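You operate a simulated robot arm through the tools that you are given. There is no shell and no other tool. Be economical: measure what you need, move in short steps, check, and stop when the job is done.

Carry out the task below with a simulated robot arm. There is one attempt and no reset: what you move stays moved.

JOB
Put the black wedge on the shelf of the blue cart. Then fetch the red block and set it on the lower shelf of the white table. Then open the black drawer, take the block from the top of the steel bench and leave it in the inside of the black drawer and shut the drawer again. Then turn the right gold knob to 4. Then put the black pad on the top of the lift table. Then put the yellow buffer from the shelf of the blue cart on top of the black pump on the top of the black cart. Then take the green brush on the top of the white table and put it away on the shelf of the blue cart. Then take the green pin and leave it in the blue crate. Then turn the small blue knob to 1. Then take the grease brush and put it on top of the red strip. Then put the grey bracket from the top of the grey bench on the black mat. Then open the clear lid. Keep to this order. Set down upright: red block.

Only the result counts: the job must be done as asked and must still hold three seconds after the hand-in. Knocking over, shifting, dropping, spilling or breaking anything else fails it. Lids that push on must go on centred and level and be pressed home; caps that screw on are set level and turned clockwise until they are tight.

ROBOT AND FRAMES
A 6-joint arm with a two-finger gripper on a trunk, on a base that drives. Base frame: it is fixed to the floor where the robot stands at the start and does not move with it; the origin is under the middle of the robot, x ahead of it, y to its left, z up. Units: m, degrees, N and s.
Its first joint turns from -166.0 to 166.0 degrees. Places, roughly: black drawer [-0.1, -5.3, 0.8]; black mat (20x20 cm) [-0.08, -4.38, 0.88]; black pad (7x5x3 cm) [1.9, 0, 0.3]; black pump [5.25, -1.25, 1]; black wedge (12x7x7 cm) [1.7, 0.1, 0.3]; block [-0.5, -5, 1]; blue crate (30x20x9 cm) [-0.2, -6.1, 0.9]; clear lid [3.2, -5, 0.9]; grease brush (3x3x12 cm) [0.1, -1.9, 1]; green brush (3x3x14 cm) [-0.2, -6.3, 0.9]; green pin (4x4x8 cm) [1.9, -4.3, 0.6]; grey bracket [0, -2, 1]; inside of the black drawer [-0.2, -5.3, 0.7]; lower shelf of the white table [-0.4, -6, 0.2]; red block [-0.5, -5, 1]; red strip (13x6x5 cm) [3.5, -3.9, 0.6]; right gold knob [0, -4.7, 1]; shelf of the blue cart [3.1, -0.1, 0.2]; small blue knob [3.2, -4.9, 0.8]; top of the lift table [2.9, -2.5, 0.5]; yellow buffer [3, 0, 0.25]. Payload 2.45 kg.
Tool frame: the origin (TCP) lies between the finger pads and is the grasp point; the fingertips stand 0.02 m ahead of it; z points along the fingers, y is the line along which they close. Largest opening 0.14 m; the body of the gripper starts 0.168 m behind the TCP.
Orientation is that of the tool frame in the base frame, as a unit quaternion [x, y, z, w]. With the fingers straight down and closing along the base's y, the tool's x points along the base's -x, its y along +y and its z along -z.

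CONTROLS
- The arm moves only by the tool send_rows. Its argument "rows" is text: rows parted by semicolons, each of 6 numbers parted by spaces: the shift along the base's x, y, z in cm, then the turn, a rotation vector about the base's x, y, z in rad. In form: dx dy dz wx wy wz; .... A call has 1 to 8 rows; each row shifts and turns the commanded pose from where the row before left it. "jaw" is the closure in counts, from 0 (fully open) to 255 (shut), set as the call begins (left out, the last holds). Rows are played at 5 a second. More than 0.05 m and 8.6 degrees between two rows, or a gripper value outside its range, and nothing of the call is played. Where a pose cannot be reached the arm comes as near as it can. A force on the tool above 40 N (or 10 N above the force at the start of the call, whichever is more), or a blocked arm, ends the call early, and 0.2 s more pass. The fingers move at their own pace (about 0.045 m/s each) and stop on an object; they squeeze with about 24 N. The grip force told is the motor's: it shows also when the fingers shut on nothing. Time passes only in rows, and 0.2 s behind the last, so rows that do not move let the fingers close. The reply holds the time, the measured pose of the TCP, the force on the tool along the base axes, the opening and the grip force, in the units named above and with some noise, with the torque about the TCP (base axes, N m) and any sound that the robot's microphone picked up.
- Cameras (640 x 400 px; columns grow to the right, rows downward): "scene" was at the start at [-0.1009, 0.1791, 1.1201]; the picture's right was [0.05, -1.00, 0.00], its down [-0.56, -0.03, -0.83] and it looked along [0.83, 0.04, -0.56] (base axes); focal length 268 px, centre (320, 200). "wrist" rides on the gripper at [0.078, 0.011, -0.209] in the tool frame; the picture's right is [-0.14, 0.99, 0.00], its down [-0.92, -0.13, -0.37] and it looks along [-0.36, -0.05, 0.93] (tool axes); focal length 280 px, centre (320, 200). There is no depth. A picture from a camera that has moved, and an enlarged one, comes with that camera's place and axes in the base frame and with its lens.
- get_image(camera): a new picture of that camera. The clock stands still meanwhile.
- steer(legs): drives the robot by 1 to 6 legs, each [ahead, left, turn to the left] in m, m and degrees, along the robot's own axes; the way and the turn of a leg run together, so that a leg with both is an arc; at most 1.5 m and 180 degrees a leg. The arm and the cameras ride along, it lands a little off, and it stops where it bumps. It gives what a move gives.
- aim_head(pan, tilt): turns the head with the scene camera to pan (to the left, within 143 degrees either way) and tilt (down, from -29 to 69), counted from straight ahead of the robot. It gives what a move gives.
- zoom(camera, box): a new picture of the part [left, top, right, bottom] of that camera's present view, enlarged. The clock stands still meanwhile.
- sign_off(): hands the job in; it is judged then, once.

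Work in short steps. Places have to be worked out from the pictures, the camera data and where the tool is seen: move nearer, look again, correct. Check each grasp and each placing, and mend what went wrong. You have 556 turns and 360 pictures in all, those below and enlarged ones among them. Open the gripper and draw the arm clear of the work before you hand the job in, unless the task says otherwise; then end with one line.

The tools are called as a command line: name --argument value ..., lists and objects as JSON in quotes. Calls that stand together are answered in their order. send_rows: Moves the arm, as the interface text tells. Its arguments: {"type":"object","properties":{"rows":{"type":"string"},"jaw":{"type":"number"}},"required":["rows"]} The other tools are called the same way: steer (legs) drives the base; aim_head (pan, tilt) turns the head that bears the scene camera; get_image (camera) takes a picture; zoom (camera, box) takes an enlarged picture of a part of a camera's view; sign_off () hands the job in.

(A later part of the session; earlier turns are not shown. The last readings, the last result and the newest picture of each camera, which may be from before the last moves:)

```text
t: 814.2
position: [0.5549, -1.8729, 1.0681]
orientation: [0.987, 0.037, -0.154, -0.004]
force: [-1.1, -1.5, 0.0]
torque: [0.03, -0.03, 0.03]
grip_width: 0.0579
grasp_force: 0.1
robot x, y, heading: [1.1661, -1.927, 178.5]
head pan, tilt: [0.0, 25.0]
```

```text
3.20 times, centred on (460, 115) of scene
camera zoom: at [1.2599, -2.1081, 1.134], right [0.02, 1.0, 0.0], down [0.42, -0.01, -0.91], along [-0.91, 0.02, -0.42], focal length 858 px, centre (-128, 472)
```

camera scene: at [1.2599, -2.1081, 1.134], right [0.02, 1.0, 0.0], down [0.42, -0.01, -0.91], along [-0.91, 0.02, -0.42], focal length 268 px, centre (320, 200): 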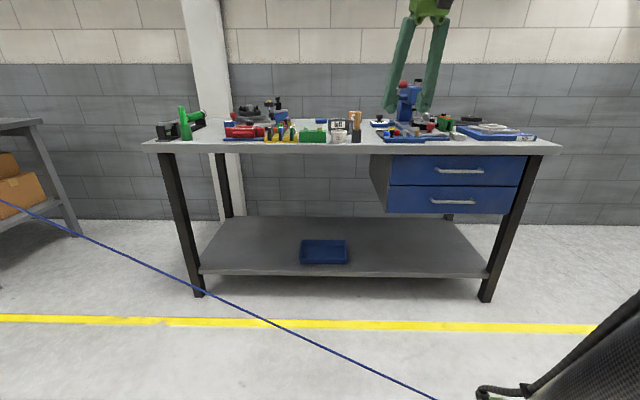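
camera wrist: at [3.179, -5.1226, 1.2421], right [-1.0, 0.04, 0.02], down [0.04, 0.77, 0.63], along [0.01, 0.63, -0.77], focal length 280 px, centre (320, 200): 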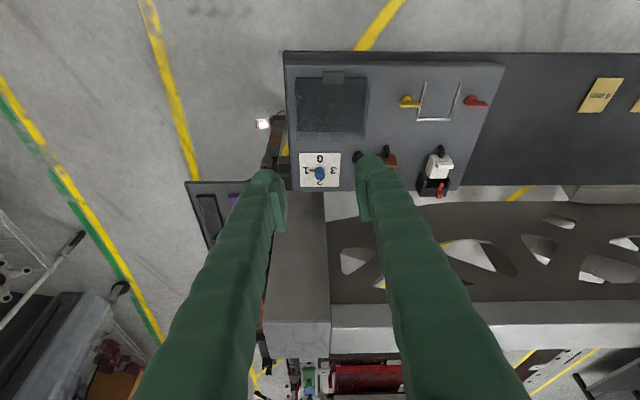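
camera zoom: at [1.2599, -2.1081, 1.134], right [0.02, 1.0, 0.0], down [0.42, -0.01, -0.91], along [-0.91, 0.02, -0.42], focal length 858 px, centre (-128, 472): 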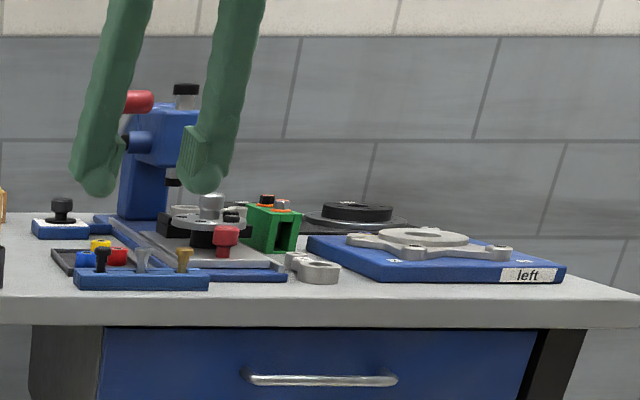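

The grease brush has a wooden handle standing in a small black holder at about (0.11, −1.93). The grey "left" bracket is behind it. I'll grasp the handle with a horizontal tool, so I pitch up to horizontal and drive closer.

send_rows --rows "0 0 0 0 0.14 -0.075;0 0 0 0 0.14 0;0 0 0 0 0.14 0;0 0 0 0 0.14 0;0 0 0 0 0.14 0;0 0 0 0 0.14 0;0 0 0 0 0.14 0;0 0 0 0 0.14 0"

send_rows --rows "0 -2 0 0 0.142 0;0 -2 0 0 0 0;0 -1.5 0 0 0 0;0 0 -2 0 0 0;0 0 -2 0 0 0;0 0 -2 0 0 0;0 0 0 0 0 0"

steer --legs '[[0.12, 0, 0]]'

get_image --camera "wrist"

zoom --camera "scene" --box '[280, 60, 420, 170]'

```text
refused: row 1 steps farther than a row can; nothing moved
```

```text
t: 815.8
position: [0.553, -1.9318, 1.0085]
orientation: [0.974, 0.037, -0.223, -0.006]
force: [0.9, -0.1, -0.5]
torque: [-0.01, -0.04, 0.01]
grip_width: 0.0575
grasp_force: 0.1
robot x, y, heading: [1.1649, -1.9304, 178.6]
head pan, tilt: [0.0, 25.0]
```

```text
t: 817.0
position: [0.4339, -1.9289, 1.0082]
orientation: [0.974, 0.037, -0.223, -0.007]
force: [-0.3, 0.7, 0.3]
torque: [0.04, -0.02, -0.04]
grip_width: 0.0577
grasp_force: 0.0
robot x, y, heading: [1.0422, -1.926, 178.6]
head pan, tilt: [0.0, 25.0]
```

```text
125 pictures are left
camera wrist: at [0.5936, -1.9329, 1.1612], right [-0.06, -1.0, 0.03], down [-0.68, 0.06, 0.74], along [-0.74, 0.02, -0.68], focal length 280 px, centre (320, 200)
```

wrist: 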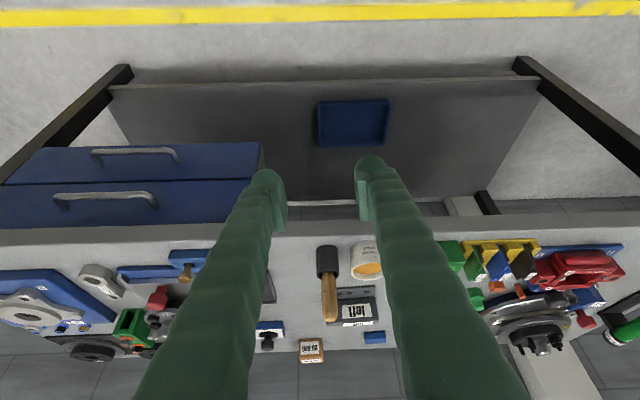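

```text
3.64 times, centred on (350, 115) of scene
camera zoom: at [1.1397, -2.1051, 1.1341], right [0.02, 1.0, 0.0], down [0.42, -0.01, -0.91], along [-0.91, 0.02, -0.42], focal length 975 px, centre (211, 509)
```

zoom: 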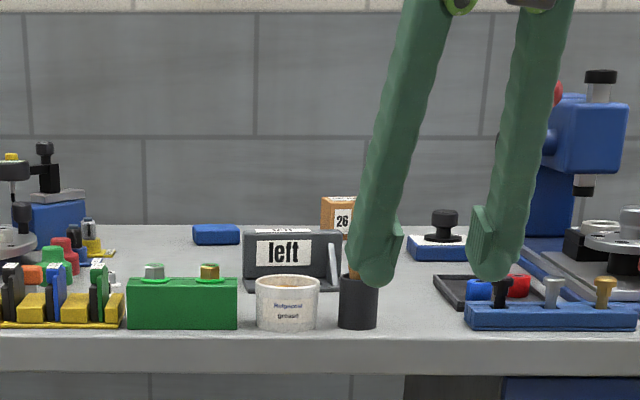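

The brush handle is at about (0.095, −1.926), z 0.91–0.98. I continue pitching to horizontal.

send_rows --rows "0 0 0 0 0.14 0;0 0 0 0 0.14 0;0 0 0 0 0.14 0;0 0 0 0 0.14 0;0 0 0 0 0.14 0;0 0 0 0 0.14 0;0 0 0 0 0.14 0;0 0 0 0 0.14 0"

send_rows --rows "-3 0 -1.5 0 0 -0.06;-3 0 -1.5 0 0 0;-3 0 -1 0 0 0;-3 0 -1 0 0 0;-3 0 0 0 0 0;0 0 0 0 0 0"

get_image --camera "wrist"

zoom --camera "scene" --box '[280, 60, 420, 170]'

```text
t: 818.8
position: [0.4344, -1.929, 1.0079]
orientation: [-0.706, -0.028, 0.707, 0.024]
force: [0.0, -0.1, 0.3]
torque: [-0.01, 0.05, -0.02]
grip_width: 0.0576
grasp_force: 0.0
robot x, y, heading: [1.0463, -1.9284, 178.6]
head pan, tilt: [0.0, 25.0]
```

```text
t: 820.2
position: [0.3033, -1.9331, 0.9577]
orientation: [0.718, 0.026, -0.695, -0.027]
force: [-0.4, 0.2, 0.1]
torque: [0.01, 0.0, -0.05]
grip_width: 0.0579
grasp_force: 0.0
out of reach, approached as far as the arm can: row 1
robot x, y, heading: [1.0473, -1.9285, 178.6]
head pan, tilt: [0.0, 25.0]
```

```text
123 pictures are left
camera wrist: at [0.5138, -1.9396, 0.8843], right [-0.01, -1.0, 0.06], down [0.34, 0.06, 0.94], along [-0.94, 0.03, 0.34], focal length 280 px, centre (320, 200)
```

wrist: 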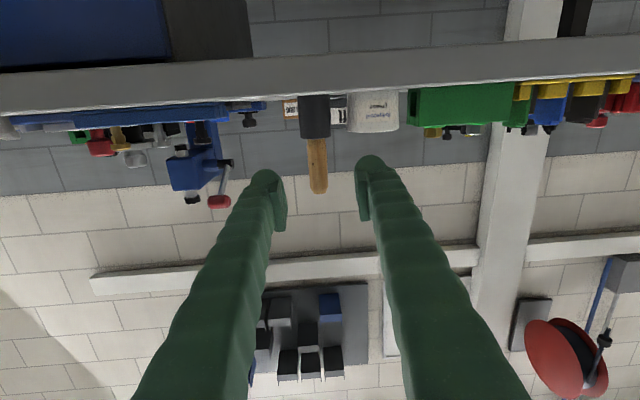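

```text
3.64 times, centred on (350, 115) of scene
camera zoom: at [1.1398, -2.1051, 1.1341], right [0.02, 1.0, 0.0], down [0.42, -0.01, -0.91], along [-0.91, 0.02, -0.42], focal length 975 px, centre (211, 509)
```

zoom: 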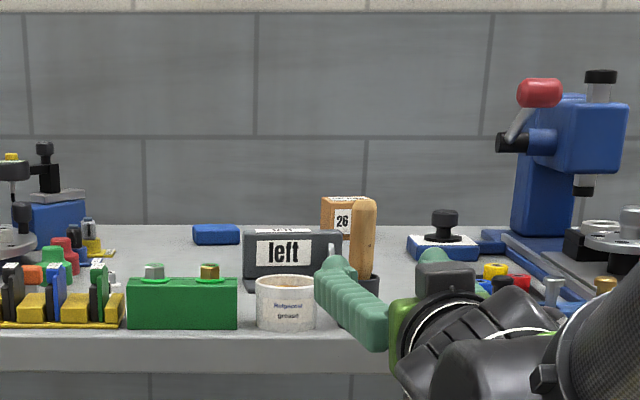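

Refined: handle at (0.148, −1.927), z 0.93–1.00. I advance with the fingers straddling it at z≈0.97.

send_rows --rows "-3 0.2 0.6 0 0.03 0;-3 0.2 0.6 0 0 0;-3 0.2 0 0 0 0;-3 0 0 0 0 0;-2 0 0 0 0 0;0 0 0 0 0 0"

get_image --camera "wrist"

zoom --camera "scene" --box '[280, 60, 420, 170]'

```text
t: 821.6
position: [0.1639, -1.9272, 0.9683]
orientation: [0.708, 0.025, -0.706, -0.028]
force: [-0.4, -0.2, 0.1]
torque: [-0.03, 0.0, -0.01]
grip_width: 0.0578
grasp_force: 0.0
robot x, y, heading: [1.0425, -1.9265, 178.7]
head pan, tilt: [0.0, 25.0]
```

```text
121 pictures are left
camera wrist: at [0.372, -1.9322, 0.8901], right [0.0, -1.0, 0.06], down [0.37, 0.06, 0.93], along [-0.93, 0.03, 0.36], focal length 280 px, centre (320, 200)
```

wrist: 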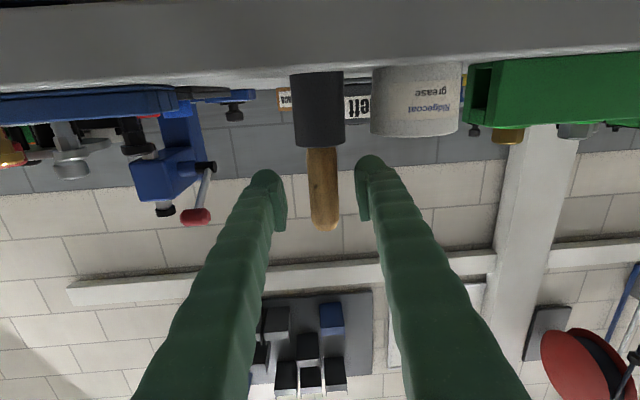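

```text
3.64 times, centred on (350, 115) of scene
camera zoom: at [1.1397, -2.1051, 1.1341], right [0.02, 1.0, 0.0], down [0.42, -0.01, -0.91], along [-0.91, 0.02, -0.42], focal length 975 px, centre (211, 509)
```

zoom: 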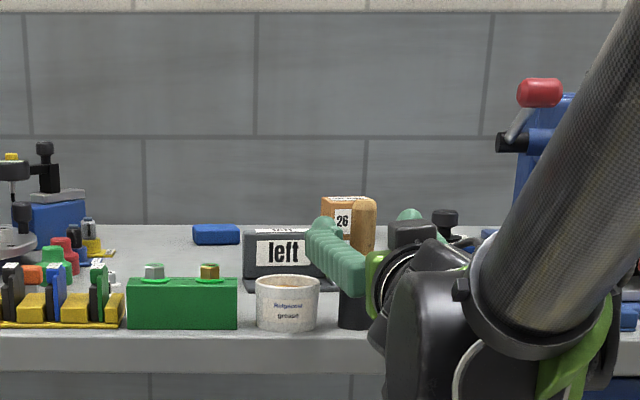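

The handle is essentially at the TCP. I go 1 cm further and close.

send_rows --rows "-1 0 0 0 0 0;0 0 0 0 0 0"

send_rows --rows "0 0 0 0 0 0;0 0 0 0 0 0;0 0 0 0 0 0;0 0 0 0 0 0" --jaw 255

get_image --camera "wrist"

```text
t: 822.2
position: [0.1533, -1.9261, 0.9699]
orientation: [0.708, 0.026, -0.706, -0.027]
force: [0.8, -0.5, 0.7]
torque: [-0.01, -0.01, -0.04]
grip_width: 0.0576
grasp_force: 0.1
robot x, y, heading: [1.0464, -1.9284, 178.6]
head pan, tilt: [0.0, 25.0]
```

```text
t: 823.2
position: [0.1523, -1.9271, 0.9699]
orientation: [0.708, 0.026, -0.706, -0.028]
force: [-2.7, -6.6, -0.3]
torque: [-0.52, 0.18, 0.05]
grip_width: 0.0212
grasp_force: 24.3
robot x, y, heading: [1.0469, -1.9317, 178.7]
head pan, tilt: [0.0, 25.0]
```

```text
119 pictures are left
camera wrist: at [0.3606, -1.9326, 0.8904], right [0.0, -1.0, 0.06], down [0.37, 0.06, 0.93], along [-0.93, 0.03, 0.37], focal length 280 px, centre (320, 200)
```

wrist: 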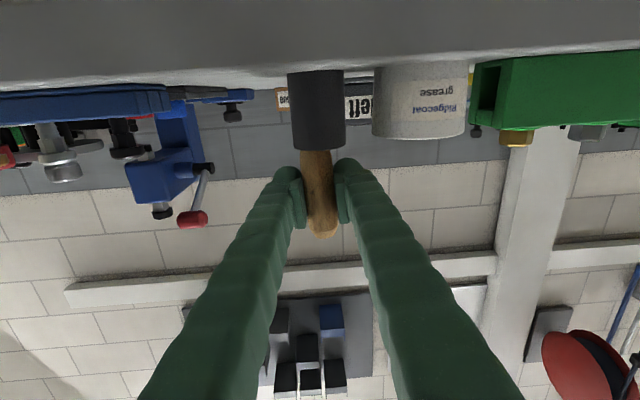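

Gripped (21 mm). I lift it straight up out of the holder.

send_rows --rows "0 0 1 0 0 0;0 0 1.5 0 0 0;0 0 2 0 0 0;0 0 2.5 0 0 0;0 0 3 0 0 0;0 0 3 0 0 0;0 0 3 0 0 0;0 0 0 0 0 0"

get_image --camera "wrist"

zoom --camera "scene" --box '[280, 60, 420, 170]'

```text
t: 825.0
position: [0.1523, -1.9271, 1.1317]
orientation: [0.708, 0.026, -0.705, -0.028]
force: [0.6, 0.5, 0.0]
torque: [0.01, -0.03, 0.01]
grip_width: 0.0207
grasp_force: 23.9
robot x, y, heading: [1.0475, -1.926, 178.6]
head pan, tilt: [0.0, 25.0]
```

```text
118 pictures are left
camera wrist: at [0.3598, -1.9329, 1.0521], right [0.0, -1.0, 0.06], down [0.37, 0.06, 0.93], along [-0.93, 0.03, 0.37], focal length 280 px, centre (320, 200)
```

wrist: 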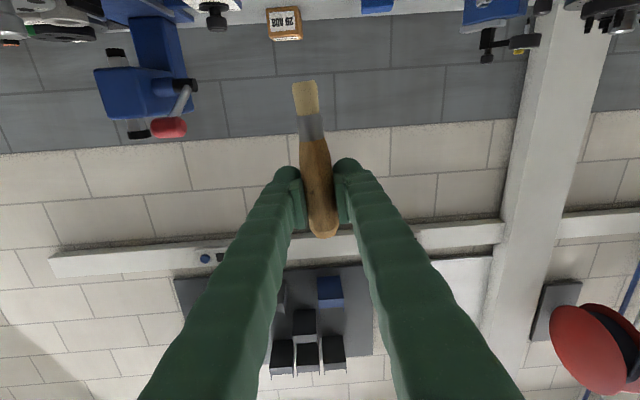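

```text
3.64 times, centred on (350, 115) of scene
camera zoom: at [1.1396, -2.1051, 1.1341], right [0.02, 1.0, 0.0], down [0.42, -0.01, -0.91], along [-0.91, 0.02, -0.42], focal length 975 px, centre (211, 509)
```

zoom: 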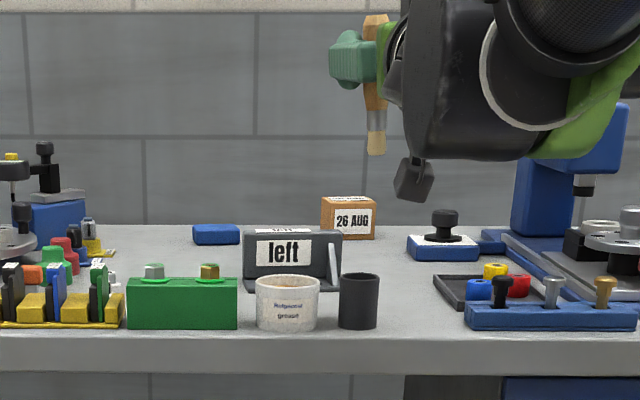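

Brush out; the holder is undisturbed. I return the tool to vertical (brush now horizontal) and retract.

send_rows --rows "2 0 1 0 -0.14 0;2 0 1 0 -0.14 0;2 0 0 0 -0.14 0;2 0 0 0 -0.14 0;2 0 0 0 -0.14 0;2 0 0 0 -0.14 0;2 0 0 0 -0.14 0;2 0 0 0 -0.14 0"

send_rows --rows "2 0 0 0 -0.14 0;2 0 0 0 -0.14 0;2 0 0 0 -0.14 0;2 0 0 0 -0.03 0;0 0 0 0 0 0"

get_image --camera "wrist"

```text
t: 826.8
position: [0.2977, -1.9198, 1.1472]
orientation: [0.963, 0.03, -0.267, -0.025]
force: [0.2, -0.2, -0.1]
torque: [0.0, 0.03, -0.01]
grip_width: 0.0208
grasp_force: 24.1
out of reach, approached as far as the arm can: row 1
robot x, y, heading: [1.0423, -1.9265, 178.7]
head pan, tilt: [0.0, 25.0]
```

```text
t: 828.0
position: [0.3785, -1.9174, 1.1466]
orientation: [0.998, 0.036, -0.048, -0.017]
force: [0.8, 0.1, -0.3]
torque: [-0.04, -0.04, -0.05]
grip_width: 0.0208
grasp_force: 24.0
robot x, y, heading: [1.047, -1.9284, 178.4]
head pan, tilt: [0.0, 25.0]
```

```text
116 pictures are left
camera wrist: at [0.4755, -1.9294, 1.3461], right [-0.07, -1.0, -0.03], down [-0.89, 0.05, 0.46], along [-0.45, 0.05, -0.89], focal length 280 px, centre (320, 200)
```

wrist: 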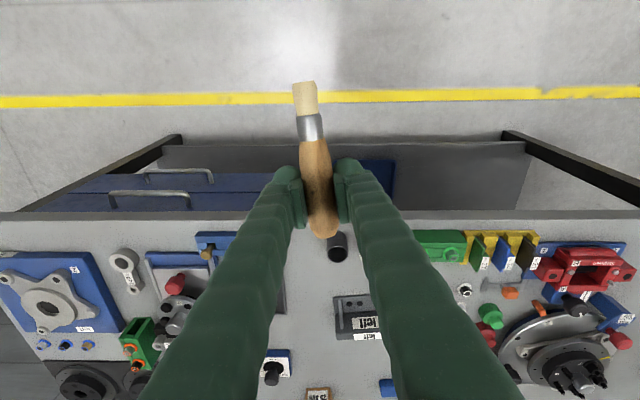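

Now I drive to the east side of the chassis, where the red strip lies.

steer --legs '[[0, 0, 91], [1.45, 0, 0], [1.45, 0, 0], [0.65, 0, 0], [0, 0, 90]]'

steer --legs '[[1.45, 0, 0], [1.45, 0, 0]]'

aim_head --pan 40 --tilt 20

get_image --camera "scene"

```text
t: 852.9
position: [1.9118, -5.4558, 1.1467]
orientation: [-0.059, 0.997, -0.017, 0.048]
force: [0.2, 0.3, -0.1]
torque: [0.01, -0.02, 0.02]
grip_width: 0.0206
grasp_force: 24.0
robot x, y, heading: [1.2439, -5.4745, 0.9]
head pan, tilt: [0.0, 25.0]
```

```text
t: 865.3
position: [4.5542, -5.5393, 1.1413]
orientation: [-0.031, 0.998, -0.018, 0.048]
force: [-1.1, -0.4, -0.7]
torque: [0.0, 0.0, -0.01]
grip_width: 0.0201
grasp_force: 24.6
robot x, y, heading: [3.8938, -5.5241, -2.0]
head pan, tilt: [0.0, 25.0]
stopped in leg 2: the robot was blocked; the commanded pose is now the measured one
```

```text
t: 866.4
position: [4.5547, -5.5391, 1.1409]
orientation: [-0.031, 0.998, -0.018, 0.048]
force: [0.2, -0.3, -0.1]
torque: [-0.01, 0.01, -0.03]
grip_width: 0.0205
grasp_force: 23.9
robot x, y, heading: [3.8922, -5.5216, -1.9]
head pan, tilt: [40.0, 20.0]
```

```text
115 pictures are left
camera scene: at [3.7839, -5.2837, 1.1421], right [0.61, -0.79, 0.0], down [-0.27, -0.21, -0.94], along [0.74, 0.58, -0.34], focal length 268 px, centre (320, 200)
```

scene: 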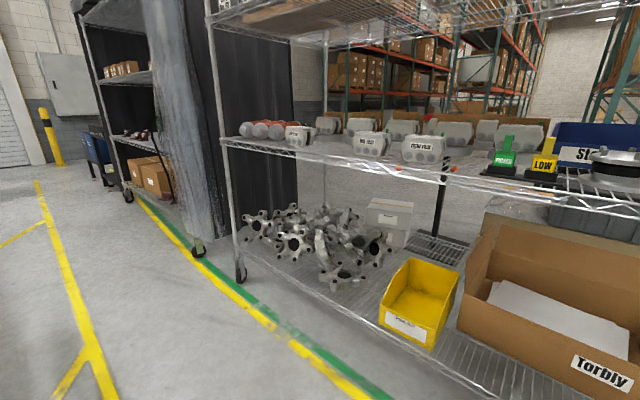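

The wire rack on the east is close. I back off, turn north and thread the corridor between tray and rack.

steer --legs '[[-0.25, 0, 0], [0, 0, 92], [0.4, -0.27, 0], [0.5, -0.13, 0]]'

aim_head --pan 30 --tilt 30

get_image --camera "scene"

```text
t: 877.1
position: [4.0391, -3.9599, 1.1415]
orientation: [0.742, -0.669, -0.022, -0.045]
force: [-0.7, 0.3, -0.9]
torque: [0.04, 0.01, 0.02]
grip_width: 0.0202
grasp_force: 23.7
robot x, y, heading: [4.0484, -4.6199, 90.3]
head pan, tilt: [40.0, 20.0]
```

```text
t: 877.9
position: [4.0376, -3.9588, 1.1413]
orientation: [0.742, -0.669, -0.022, -0.045]
force: [-0.1, -0.1, 0.2]
torque: [0.0, -0.02, 0.0]
grip_width: 0.0201
grasp_force: 24.1
robot x, y, heading: [4.0453, -4.6224, 89.9]
head pan, tilt: [30.0, 30.0]
```

```text
114 pictures are left
camera scene: at [3.83, -4.7332, 1.1262], right [0.86, 0.51, 0.0], down [0.25, -0.43, -0.87], along [-0.44, 0.75, -0.5], focal length 268 px, centre (320, 200)
```

scene: 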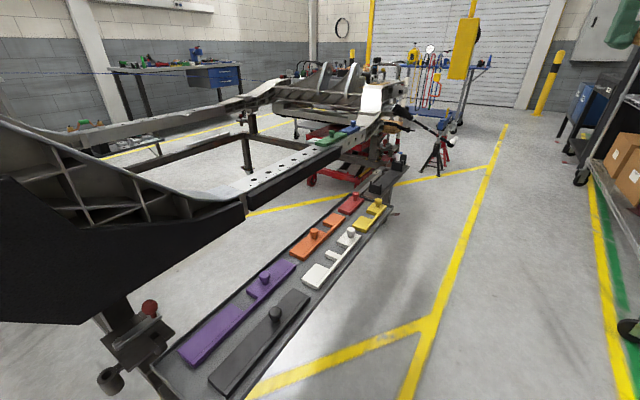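

zoom --camera "scene" --box '[290, 140, 440, 290]'

```text
2.67 times, centred on (365, 215) of scene
camera zoom: at [3.83, -4.7332, 1.1262], right [0.86, 0.51, 0.0], down [0.25, -0.43, -0.87], along [-0.44, 0.75, -0.5], focal length 715 px, centre (200, 160)
```

zoom: 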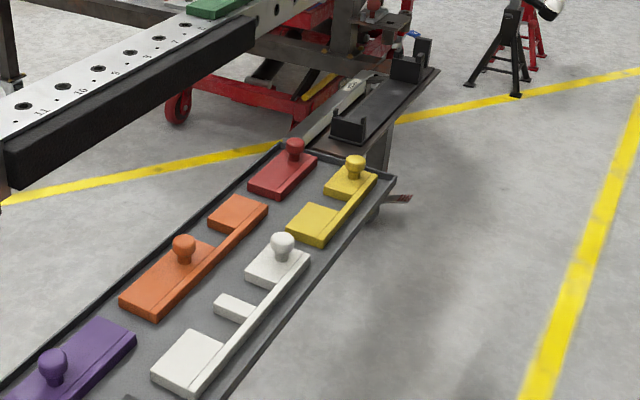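

The red strip at (3.48, −3.91) has a knob at its north end and a free flat area to the south. I move beside it and face west.

steer --legs '[[0.65, -0.08, 0], [0, 0, 90]]'

send_rows --rows "0 0 0 0 -0.09 0;0 0 0 0 0 0"

get_image --camera "wrist"

```text
t: 885.4
position: [3.4637, -3.9993, 1.1426]
orientation: [0.997, 0.065, -0.048, -0.016]
force: [-0.3, 0.3, 0.5]
torque: [0.01, -0.01, -0.02]
grip_width: 0.0202
grasp_force: 24.0
robot x, y, heading: [4.126, -3.9702, -178.4]
head pan, tilt: [30.0, 30.0]
```

```text
t: 886.0
position: [3.4623, -3.999, 1.141]
orientation: [0.998, 0.064, -0.003, -0.014]
force: [-0.7, -0.2, -0.2]
torque: [0.03, 0.0, 0.01]
grip_width: 0.0206
grasp_force: 24.2
robot x, y, heading: [4.1214, -3.9722, -178.3]
head pan, tilt: [30.0, 30.0]
```

```text
112 pictures are left
camera wrist: at [3.5415, -4.0053, 1.3486], right [-0.01, -1.0, -0.03], down [-0.93, 0.0, 0.37], along [-0.37, 0.03, -0.93], focal length 280 px, centre (320, 200)
```

wrist: 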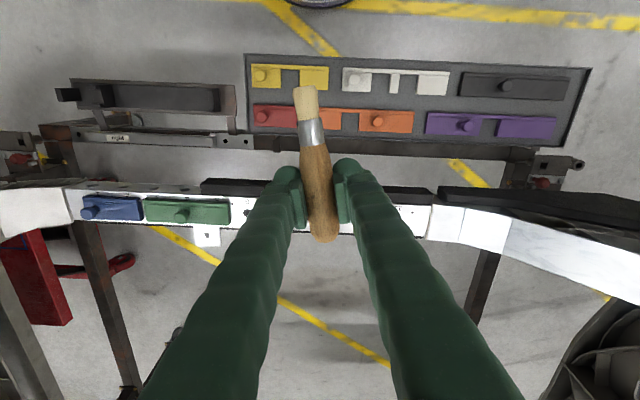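

Red strip: centre (3.472, −3.875), flat free part y −3.94 to −3.85, with no neighbour within reach of a crosswise brush. I'll lay the brush across it at y≈−3.90 with its midpoint over the strip.

send_rows --rows "-0.5 3.3 -3 0 0 0;-0.5 3.3 -3 0 0 0;0 3.3 -3 0 0 0;0 0 -4.5 0 0 0;0 0 -4.5 0 0 0;0 0 -4.5 0 0 0;0 0 -4.5 0 0 0;0 0 -4.5 0 0 0"

send_rows --rows "0 0 -4.5 0 0 0;0 0 -3 0 0 0;0 0 0 0 0 0"

get_image --camera "wrist"

aim_head --pan 0 --tilt 35

get_image --camera "scene"

```text
t: 887.8
position: [3.4484, -3.9018, 0.8281]
orientation: [0.998, 0.065, -0.003, -0.013]
force: [0.8, 0.4, -0.4]
torque: [-0.01, 0.04, 0.02]
grip_width: 0.02
grasp_force: 24.1
robot x, y, heading: [4.1216, -3.972, -178.2]
head pan, tilt: [30.0, 30.0]
```

```text
t: 888.6
position: [3.4505, -3.8996, 0.7505]
orientation: [0.998, 0.064, -0.003, -0.013]
force: [0.5, 0.7, -0.1]
torque: [-0.03, 0.02, 0.0]
grip_width: 0.0206
grasp_force: 23.8
robot x, y, heading: [4.1253, -3.9709, -178.4]
head pan, tilt: [30.0, 30.0]
```

```text
111 pictures are left
camera wrist: at [3.5294, -3.9059, 0.9592], right [-0.01, -1.0, -0.03], down [-0.93, 0.0, 0.38], along [-0.37, 0.03, -0.93], focal length 280 px, centre (320, 200)
```

wrist: 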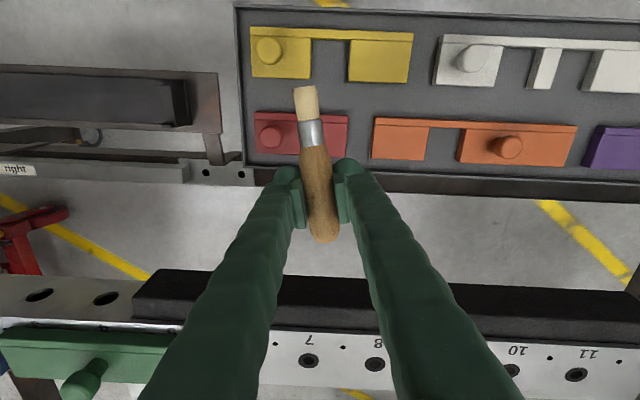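

```text
t: 889.5
position: [3.4506, -3.9006, 0.7513]
orientation: [0.998, 0.065, -0.003, -0.014]
force: [0.0, 0.9, -0.5]
torque: [-0.03, 0.0, -0.04]
grip_width: 0.0205
grasp_force: 24.5
robot x, y, heading: [4.1264, -3.9764, -178.1]
head pan, tilt: [0.0, 35.0]
```

```text
110 pictures are left
camera scene: at [4.231, -4.1441, 1.1184], right [-0.03, 1.0, 0.0], down [0.57, 0.02, -0.82], along [-0.82, -0.03, -0.57], focal length 268 px, centre (320, 200)
```

scene: 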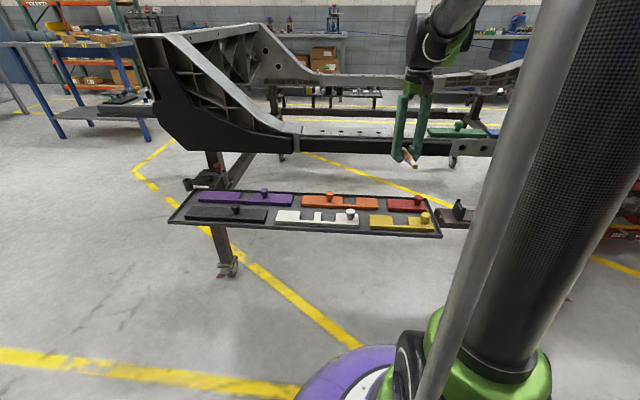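

Alignment is right. I lower slowly to contact.

send_rows --rows "0 0 -3 0 0 0;0 0 -3 0 0 0;0 0 -2 0 0 0;0 0 -1.5 0 0 0;0 0 -0.6 0 0 0;0 0 -0.6 0 0 0;0 0 -0.6 0 0 0;0 0 -0.6 0 0 0"

get_image --camera "wrist"

zoom --camera "scene" --box '[360, 130, 480, 240]'

```text
t: 891.3
position: [3.4533, -3.9002, 0.6304]
orientation: [0.998, 0.064, -0.003, -0.014]
force: [0.7, 0.4, -0.6]
torque: [0.0, -0.02, 0.01]
grip_width: 0.0203
grasp_force: 23.7
robot x, y, heading: [4.1227, -3.9724, -178.2]
head pan, tilt: [0.0, 35.0]
```

```text
109 pictures are left
camera wrist: at [3.5329, -3.9062, 0.8389], right [-0.01, -1.0, -0.03], down [-0.93, 0.0, 0.38], along [-0.37, 0.03, -0.93], focal length 280 px, centre (320, 200)
```

wrist: 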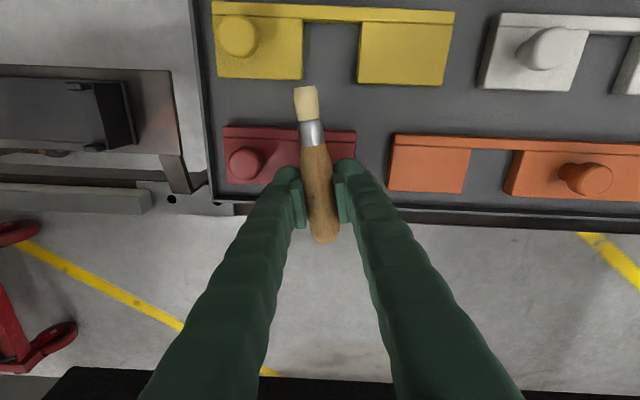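

```text
3.64 times, centred on (420, 185) of scene
camera zoom: at [4.231, -4.1441, 1.1183], right [-0.03, 1.0, 0.0], down [0.57, 0.02, -0.82], along [-0.82, -0.03, -0.57], focal length 975 px, centre (-44, 254)
```

zoom: 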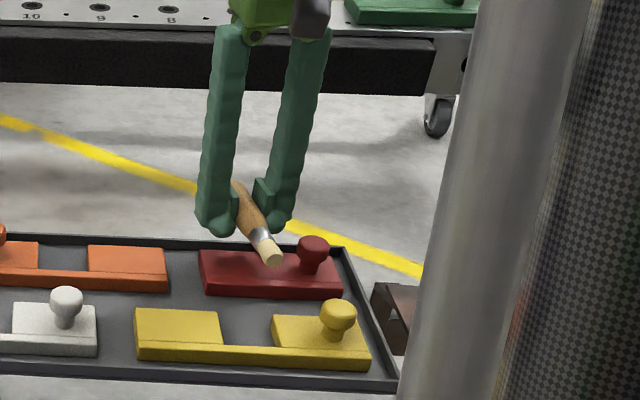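

The plate top is at z≈0.56. I continue down.

send_rows --rows "0 0 -2 0 0 0;0 0 -1 0 0 0;0 0 -0.6 0 0 0;0 0 -0.5 0 0 0;0 0 -0.5 0 0 0;0 0 -0.5 0 0 0;0 0 -0.5 0 0 0"

get_image --camera "wrist"

zoom --camera "scene" --box '[360, 130, 480, 240]'

```text
t: 892.3
position: [3.4512, -3.8992, 0.5957]
orientation: [0.998, 0.065, -0.002, -0.013]
force: [7.3, -1.0, 28.9]
torque: [-0.62, -0.3, 0.1]
grip_width: 0.0204
grasp_force: 24.1
robot x, y, heading: [4.1247, -3.9701, -178.2]
head pan, tilt: [0.0, 35.0]
stopped in row 4: the force on the tool passed its limit at 62 N (the readings are from after the stop); the commanded pose is now the measured one
```

```text
107 pictures are left
camera wrist: at [3.5313, -3.9055, 0.8031], right [-0.01, -1.0, -0.03], down [-0.93, 0.0, 0.38], along [-0.38, 0.03, -0.93], focal length 280 px, centre (320, 200)
```

wrist: 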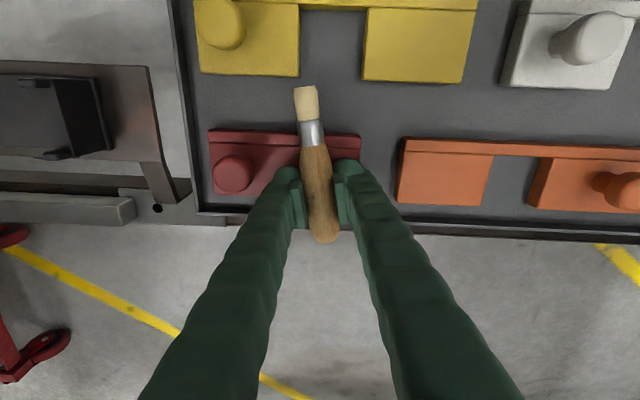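

```text
3.64 times, centred on (420, 185) of scene
camera zoom: at [4.232, -4.1442, 1.1182], right [-0.03, 1.0, 0.0], down [0.57, 0.02, -0.82], along [-0.82, -0.03, -0.57], focal length 975 px, centre (-44, 254)
```

zoom: 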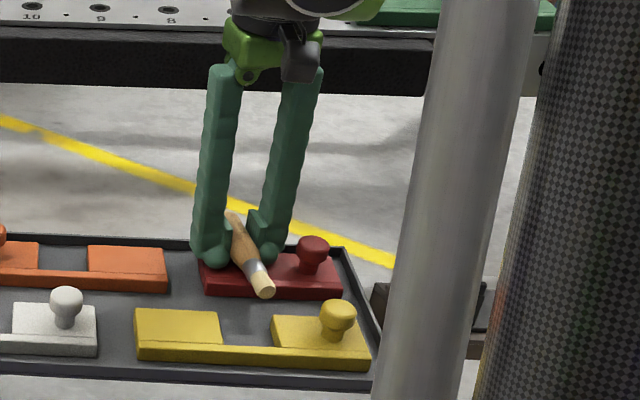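

The tips rest on the plate with the brush's midpoint over the strip. I ease off and open just a bit so the brush settles between the fingers.

send_rows --rows "0 0 0.2 0 0 0;0 0 0 0 0 0"

send_rows --rows "0 0 0 0 0 0;0 0 0 0 0 0;0 0 0 0 0 0" --jaw 190

get_image --camera "wrist"

zoom --camera "scene" --box '[360, 130, 480, 240]'

```text
t: 892.9
position: [3.4505, -3.9, 0.5959]
orientation: [0.998, 0.065, -0.003, -0.014]
force: [-0.2, 1.4, 4.6]
torque: [-0.09, -0.01, 0.05]
grip_width: 0.0205
grasp_force: 23.5
robot x, y, heading: [4.1274, -3.9706, -177.9]
head pan, tilt: [0.0, 35.0]
```

```text
t: 893.7
position: [3.4518, -3.9, 0.5949]
orientation: [0.998, 0.064, -0.003, -0.013]
force: [-0.5, 1.9, 6.2]
torque: [-0.13, 0.01, -0.02]
grip_width: 0.0341
grasp_force: 0.1
robot x, y, heading: [4.1215, -3.9709, -178.3]
head pan, tilt: [0.0, 35.0]
```

```text
105 pictures are left
camera wrist: at [3.5307, -3.9059, 0.8037], right [-0.01, -1.0, -0.03], down [-0.93, 0.0, 0.38], along [-0.38, 0.03, -0.93], focal length 280 px, centre (320, 200)
```

wrist: 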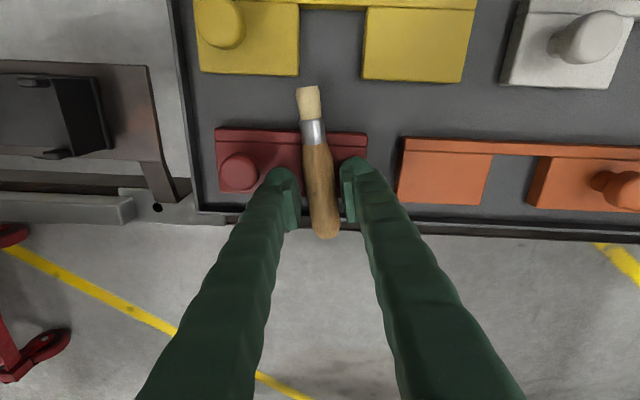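

```text
3.64 times, centred on (420, 185) of scene
camera zoom: at [4.2311, -4.144, 1.1183], right [-0.03, 1.0, 0.0], down [0.57, 0.02, -0.82], along [-0.82, -0.03, -0.57], focal length 975 px, centre (-44, 254)
```

zoom: 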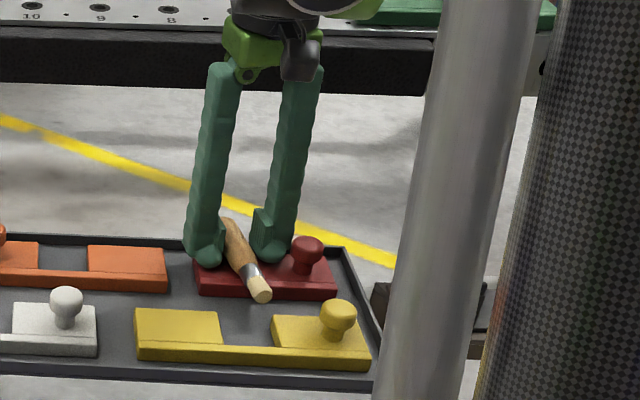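

The brush has settled across the strip (the strip itself slid about 5 mm). I raise the fingers straight up.

send_rows --rows "0 0 1 0 0 0;0 0 2 0 0 0;0 0 3 0 0 0;0 0 4 0 0 0;0 0 4 0 0 0"

get_image --camera "wrist"

zoom --camera "scene" --box '[360, 130, 480, 240]'

```text
t: 894.9
position: [3.4497, -3.8992, 0.7346]
orientation: [0.998, 0.065, -0.003, -0.013]
force: [-0.7, 0.0, -0.9]
torque: [0.0, -0.01, 0.01]
grip_width: 0.0357
grasp_force: 0.1
robot x, y, heading: [4.1223, -3.9703, -178.4]
head pan, tilt: [0.0, 35.0]
```

```text
103 pictures are left
camera wrist: at [3.5289, -3.9059, 0.9431], right [-0.01, -1.0, -0.03], down [-0.93, 0.0, 0.38], along [-0.38, 0.03, -0.93], focal length 280 px, centre (320, 200)
```

wrist: 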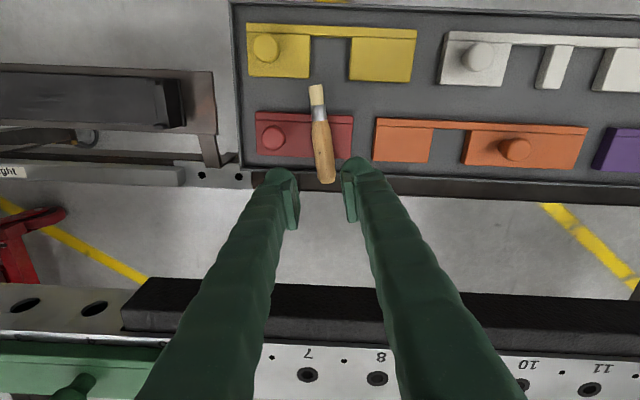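

```text
3.64 times, centred on (420, 185) of scene
camera zoom: at [4.2309, -4.144, 1.1184], right [-0.03, 1.0, 0.0], down [0.57, 0.02, -0.82], along [-0.82, -0.03, -0.57], focal length 975 px, centre (-44, 254)
```

zoom: 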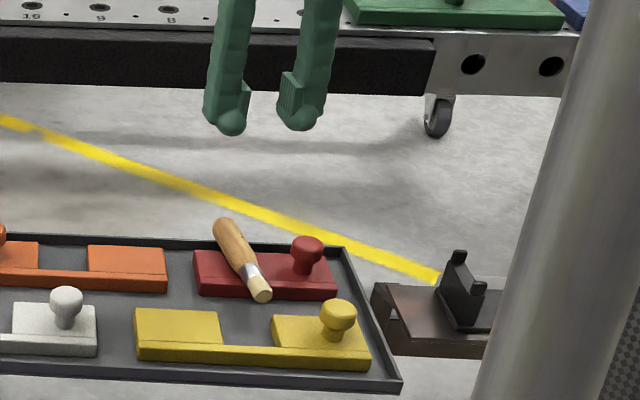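

The brush lies stably across the red strip. Next is the grey "left" bracket. I raise the arm and retrace the route.

send_rows --rows "0 0 4.5 0 0 0;0 0 4.5 0 0 0;0 0 4.5 0 0 0;0 0 4.5 0 0 0;0 0 4.5 0 0 0;0 0 4.5 0 0 0;0 0 4.5 0 0 0;0 0 4.5 0 0 0"

steer --legs '[[0, 0, -91.5], [-0.65, 0.08, 0], [-0.5, 0.13, 0], [-0.4, 0.27, 0], [0, 0, 90], [0.7, 0, 0]]'

steer --legs '[[1.45, 0, 0], [0.5, 0, 0], [0, 0, -90], [1.45, 0, 0], [1.45, 0, 0], [0.45, 0, 0]]'

```text
t: 896.7
position: [3.4512, -3.8993, 1.0982]
orientation: [0.998, 0.065, -0.003, -0.013]
force: [-1.0, 0.3, 0.5]
torque: [0.0, 0.0, -0.03]
grip_width: 0.0356
grasp_force: 0.0
robot x, y, heading: [4.1231, -3.9719, -178.3]
head pan, tilt: [0.0, 35.0]
```

```text
t: 916.6
position: [2.269, -5.4051, 1.0971]
orientation: [0.999, 0.039, -0.002, -0.013]
force: [-0.6, 0.4, -0.2]
torque: [0.0, 0.0, 0.0]
grip_width: 0.0354
grasp_force: 0.1
robot x, y, heading: [2.9398, -5.5159, 178.9]
head pan, tilt: [0.0, 35.0]
```

```text
t: 946.1
position: [1.2586, -1.4874, 1.0982]
orientation: [0.724, -0.689, 0.007, -0.011]
force: [1.0, -0.4, 1.1]
torque: [0.01, -0.02, -0.01]
grip_width: 0.0358
grasp_force: 0.1
robot x, y, heading: [1.1379, -2.1517, 87.3]
head pan, tilt: [0.0, 35.0]
```

I turn to face the bench and look at the bracket.

steer --legs '[[0.15, 0, 0], [0, 0, 92.5], [0.12, 0, 0]]'

aim_head --pan 0 --tilt 25

get_image --camera "wrist"

zoom --camera "scene" --box '[260, 70, 440, 180]'

```text
t: 952.2
position: [0.3557, -1.8854, 1.0968]
orientation: [0.999, 0.035, -0.003, -0.013]
force: [0.0, 0.2, -0.9]
torque: [0.0, 0.03, 0.01]
grip_width: 0.0355
grasp_force: 0.1
robot x, y, heading: [1.0216, -2.0013, 178.3]
head pan, tilt: [0.0, 35.0]
```

```text
t: 952.9
position: [0.3553, -1.8855, 1.0984]
orientation: [0.999, 0.035, -0.003, -0.014]
force: [0.3, 0.0, -0.1]
torque: [0.01, -0.03, 0.01]
grip_width: 0.0356
grasp_force: 0.1
robot x, y, heading: [1.0205, -1.9984, 178.6]
head pan, tilt: [0.0, 25.0]
```

```text
101 pictures are left
camera wrist: at [0.434, -1.8968, 1.305], right [-0.07, -1.0, -0.03], down [-0.93, 0.05, 0.38], along [-0.37, 0.05, -0.93], focal length 280 px, centre (320, 200)
```

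wrist: 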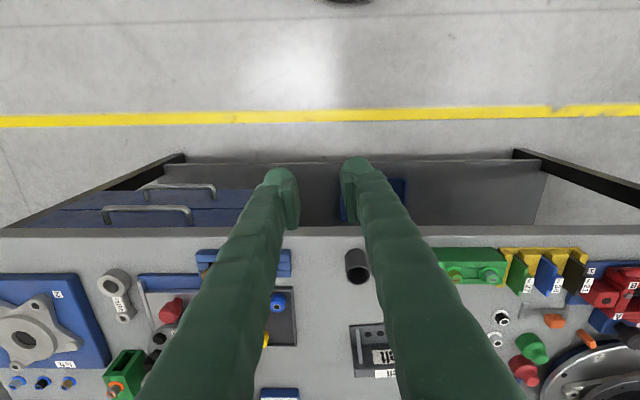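

```text
3.56 times, centred on (350, 125) of scene
camera zoom: at [1.1143, -2.1761, 1.1341], right [0.03, 1.0, 0.0], down [0.42, -0.01, -0.91], along [-0.91, 0.03, -0.42], focal length 953 px, centre (213, 467)
```

zoom: 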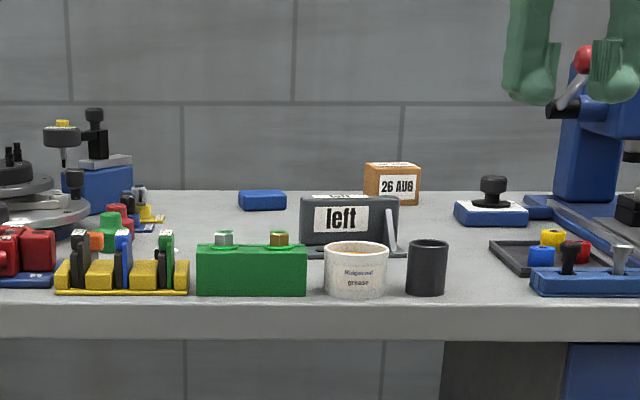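

I shift the gripper left and look straight at the bracket from above.

send_rows --rows "-3 -3 0 0 0 0;-3 -3 0 0 0 0;-3 -3 0 0 0 0;-3 -2 0 0 0 0;-3 0 0 0 0 0;-3 0 0 0 0 0;-3 0 0 0 0 0;0 0 0 0 0 0" --jaw 0

get_image --camera "wrist"

```text
t: 954.7
position: [0.1461, -1.9955, 1.0975]
orientation: [0.999, 0.035, -0.002, -0.014]
force: [0.1, -0.1, -0.3]
torque: [-0.01, 0.01, 0.01]
grip_width: 0.14
grasp_force: 0.0
robot x, y, heading: [1.0185, -2.0023, 178.4]
head pan, tilt: [0.0, 25.0]
```

```text
99 pictures are left
camera wrist: at [0.2244, -2.0069, 1.3058], right [-0.07, -1.0, -0.03], down [-0.93, 0.05, 0.38], along [-0.37, 0.05, -0.93], focal length 280 px, centre (320, 200)
```

wrist: 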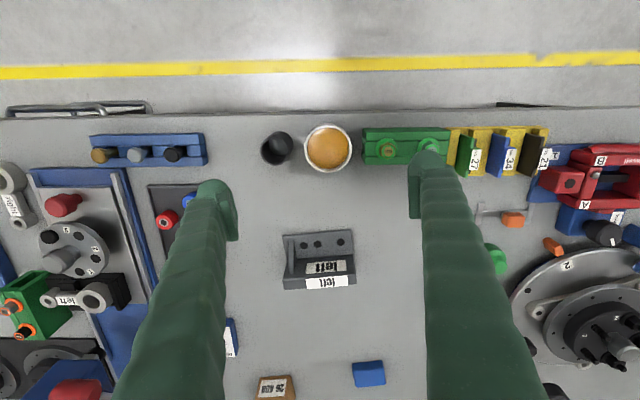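

The bracket is centred near (−0.05, −1.975) and 11.6 cm wide, so I grip it across its width. I move over it and descend partway.

send_rows --rows "-4 0.4 0 0 0 0;-4 0.4 0 0 0 0;-4 0.4 0 0 0 0;-4 0.4 -1 0 0 0;-3.6 0.4 -2 0 0 0;0 0 -3 0 0 0;0 0 -3 0 0 0;0 0 0 0 0 0"

get_image --camera "wrist"

zoom --camera "scene" --box '[260, 70, 440, 180]'

```text
t: 956.5
position: [0.002, -1.9763, 0.9925]
orientation: [0.999, 0.036, -0.002, -0.013]
force: [0.7, -1.3, 0.1]
torque: [-0.01, -0.02, 0.01]
grip_width: 0.1399
grasp_force: 0.1
out of reach, approached as far as the arm can: row 3, 4, 5
robot x, y, heading: [1.0233, -1.9981, 178.6]
head pan, tilt: [0.0, 25.0]
```

```text
98 pictures are left
camera wrist: at [0.0806, -1.9876, 1.1997], right [-0.07, -1.0, -0.03], down [-0.93, 0.05, 0.38], along [-0.37, 0.05, -0.93], focal length 280 px, centre (320, 200)
```

wrist: 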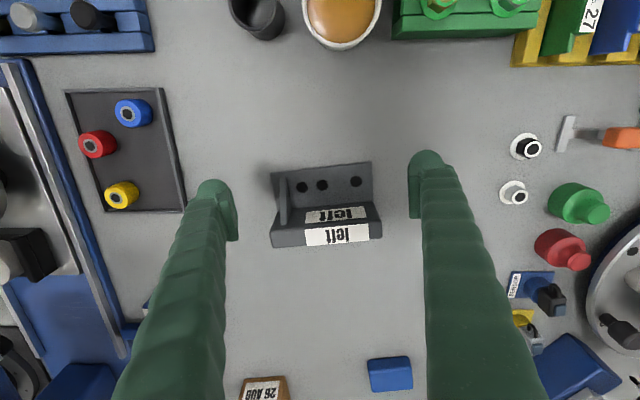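

```text
3.56 times, centred on (350, 125) of scene
camera zoom: at [1.114, -2.1761, 1.1341], right [0.03, 1.0, 0.0], down [0.42, -0.01, -0.91], along [-0.91, 0.03, -0.42], focal length 953 px, centre (213, 467)
```

zoom: 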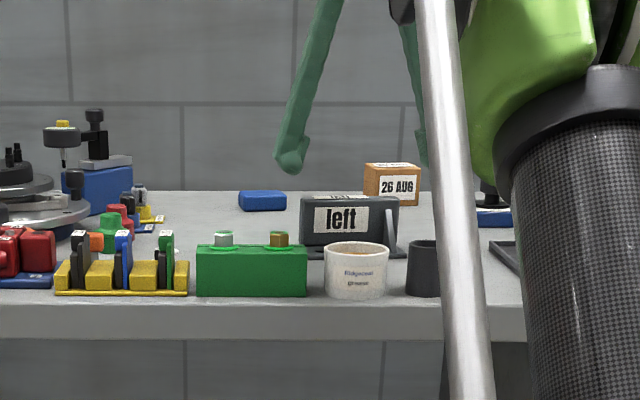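

The arm is at its reach limit, so I drive the base 5.5 cm ahead to bring the TCP over the bracket.

steer --legs '[[0.055, 0, 0]]'

send_rows --rows "0 0 -2 0 0 0;0 0 0 0 0 0"

get_image --camera "wrist"

```text
t: 957.5
position: [-0.0526, -1.9744, 0.9932]
orientation: [0.999, 0.036, -0.003, -0.014]
force: [-0.3, 0.8, -0.1]
torque: [0.0, -0.02, -0.01]
grip_width: 0.1397
grasp_force: 0.0
robot x, y, heading: [0.9684, -1.9982, 178.7]
head pan, tilt: [0.0, 25.0]
```

```text
t: 958.1
position: [-0.0517, -1.9745, 0.9729]
orientation: [0.999, 0.034, -0.003, -0.014]
force: [-0.1, 0.0, 0.9]
torque: [0.03, 0.0, -0.03]
grip_width: 0.1401
grasp_force: 0.1
robot x, y, heading: [0.9658, -1.9949, 178.3]
head pan, tilt: [0.0, 25.0]
```

```text
96 pictures are left
camera wrist: at [0.0258, -1.985, 1.1797], right [-0.07, -1.0, -0.03], down [-0.93, 0.05, 0.38], along [-0.37, 0.05, -0.93], focal length 280 px, centre (320, 200)
```

wrist: 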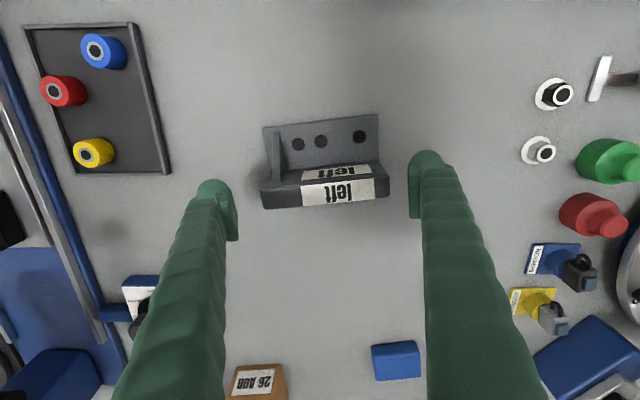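

Centred. I descend to TCP z≈0.915 and close.

send_rows --rows "-0.7 -0.1 -2.5 0 0 0;0 0 -2 0 0 0;0 0 -1.2 0 0 0;0 0 0 0 0 0"

send_rows --rows "0 0 0 0 0 0;0 0 0 0 0 0;0 0 0 0 0 0;0 0 0 0 0 0" --jaw 255

get_image --camera "wrist"

```text
t: 959.1
position: [-0.0591, -1.9761, 0.915]
orientation: [0.999, 0.034, -0.002, -0.014]
force: [0.6, 0.5, -0.5]
torque: [0.01, 0.02, 0.01]
grip_width: 0.1399
grasp_force: 0.1
robot x, y, heading: [0.9666, -1.9984, 178.2]
head pan, tilt: [0.0, 25.0]
```

```text
t: 960.1
position: [-0.0603, -1.9765, 0.915]
orientation: [0.999, 0.035, -0.002, -0.014]
force: [-0.4, -0.4, 1.4]
torque: [0.27, 0.01, -0.03]
grip_width: 0.1339
grasp_force: 24.6
robot x, y, heading: [0.966, -1.9957, 178.3]
head pan, tilt: [0.0, 25.0]
```

```text
95 pictures are left
camera wrist: at [0.0187, -1.9872, 1.1225], right [-0.07, -1.0, -0.03], down [-0.93, 0.05, 0.38], along [-0.37, 0.05, -0.93], focal length 280 px, centre (320, 200)
```

wrist: 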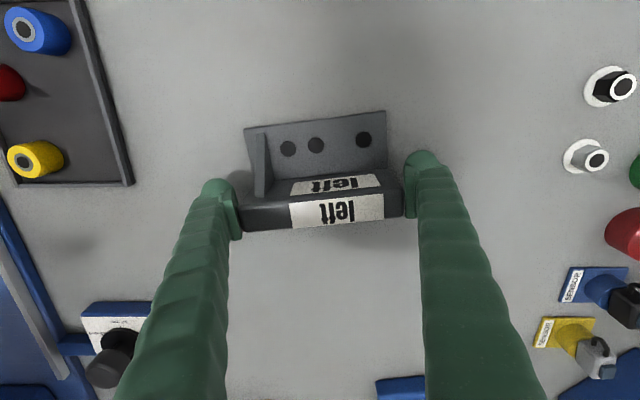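

Gripped across 13.4 cm. I lift.

send_rows --rows "0 0 1 0 0 0;0 0 2 0 0 0;0 0 3 0 0 0;0 0 4 0 0 0;0 0 4 0 0 0;0 0 4 0 0 0;0 0 2 0 0 0;0 0 0 0 0 0"

get_image --camera "wrist"

zoom --camera "scene" --box '[260, 50, 440, 180]'

```text
t: 961.9
position: [-0.0411, -1.9749, 1.0771]
orientation: [0.999, 0.035, -0.001, -0.013]
force: [-0.9, 0.8, -4.9]
torque: [-0.01, 0.0, 0.01]
grip_width: 0.1228
grasp_force: 24.5
out of reach, approached as far as the arm can: row 6, 7
robot x, y, heading: [0.9639, -1.9973, 178.5]
head pan, tilt: [0.0, 25.0]
```

```text
94 pictures are left
camera wrist: at [0.0378, -1.9865, 1.2834], right [-0.07, -1.0, -0.03], down [-0.93, 0.05, 0.38], along [-0.37, 0.05, -0.93], focal length 280 px, centre (320, 200)
```

wrist: 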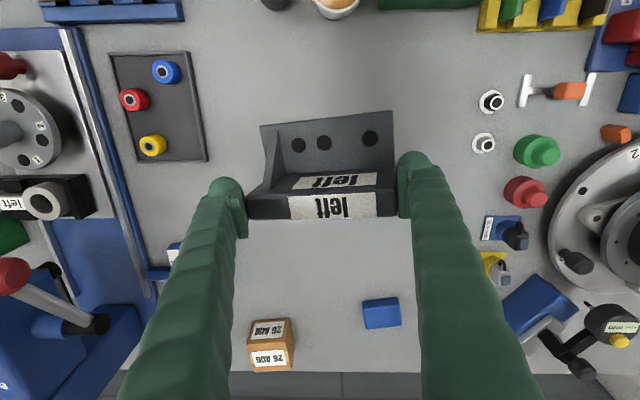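

```text
3.08 times, centred on (350, 115) of scene
camera zoom: at [1.0588, -2.1746, 1.1341], right [0.03, 1.0, 0.0], down [0.42, -0.01, -0.91], along [-0.91, 0.03, -0.42], focal length 825 px, centre (228, 462)
```

zoom: 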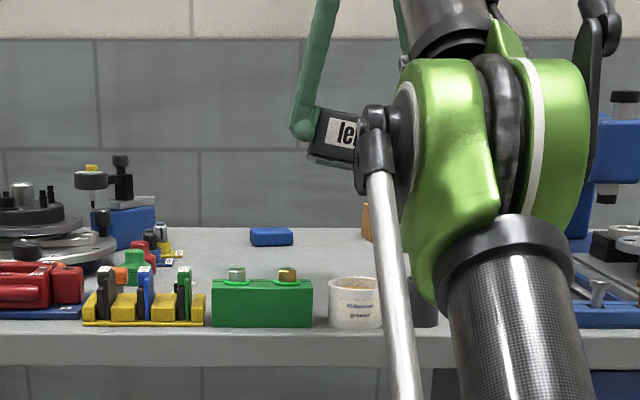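

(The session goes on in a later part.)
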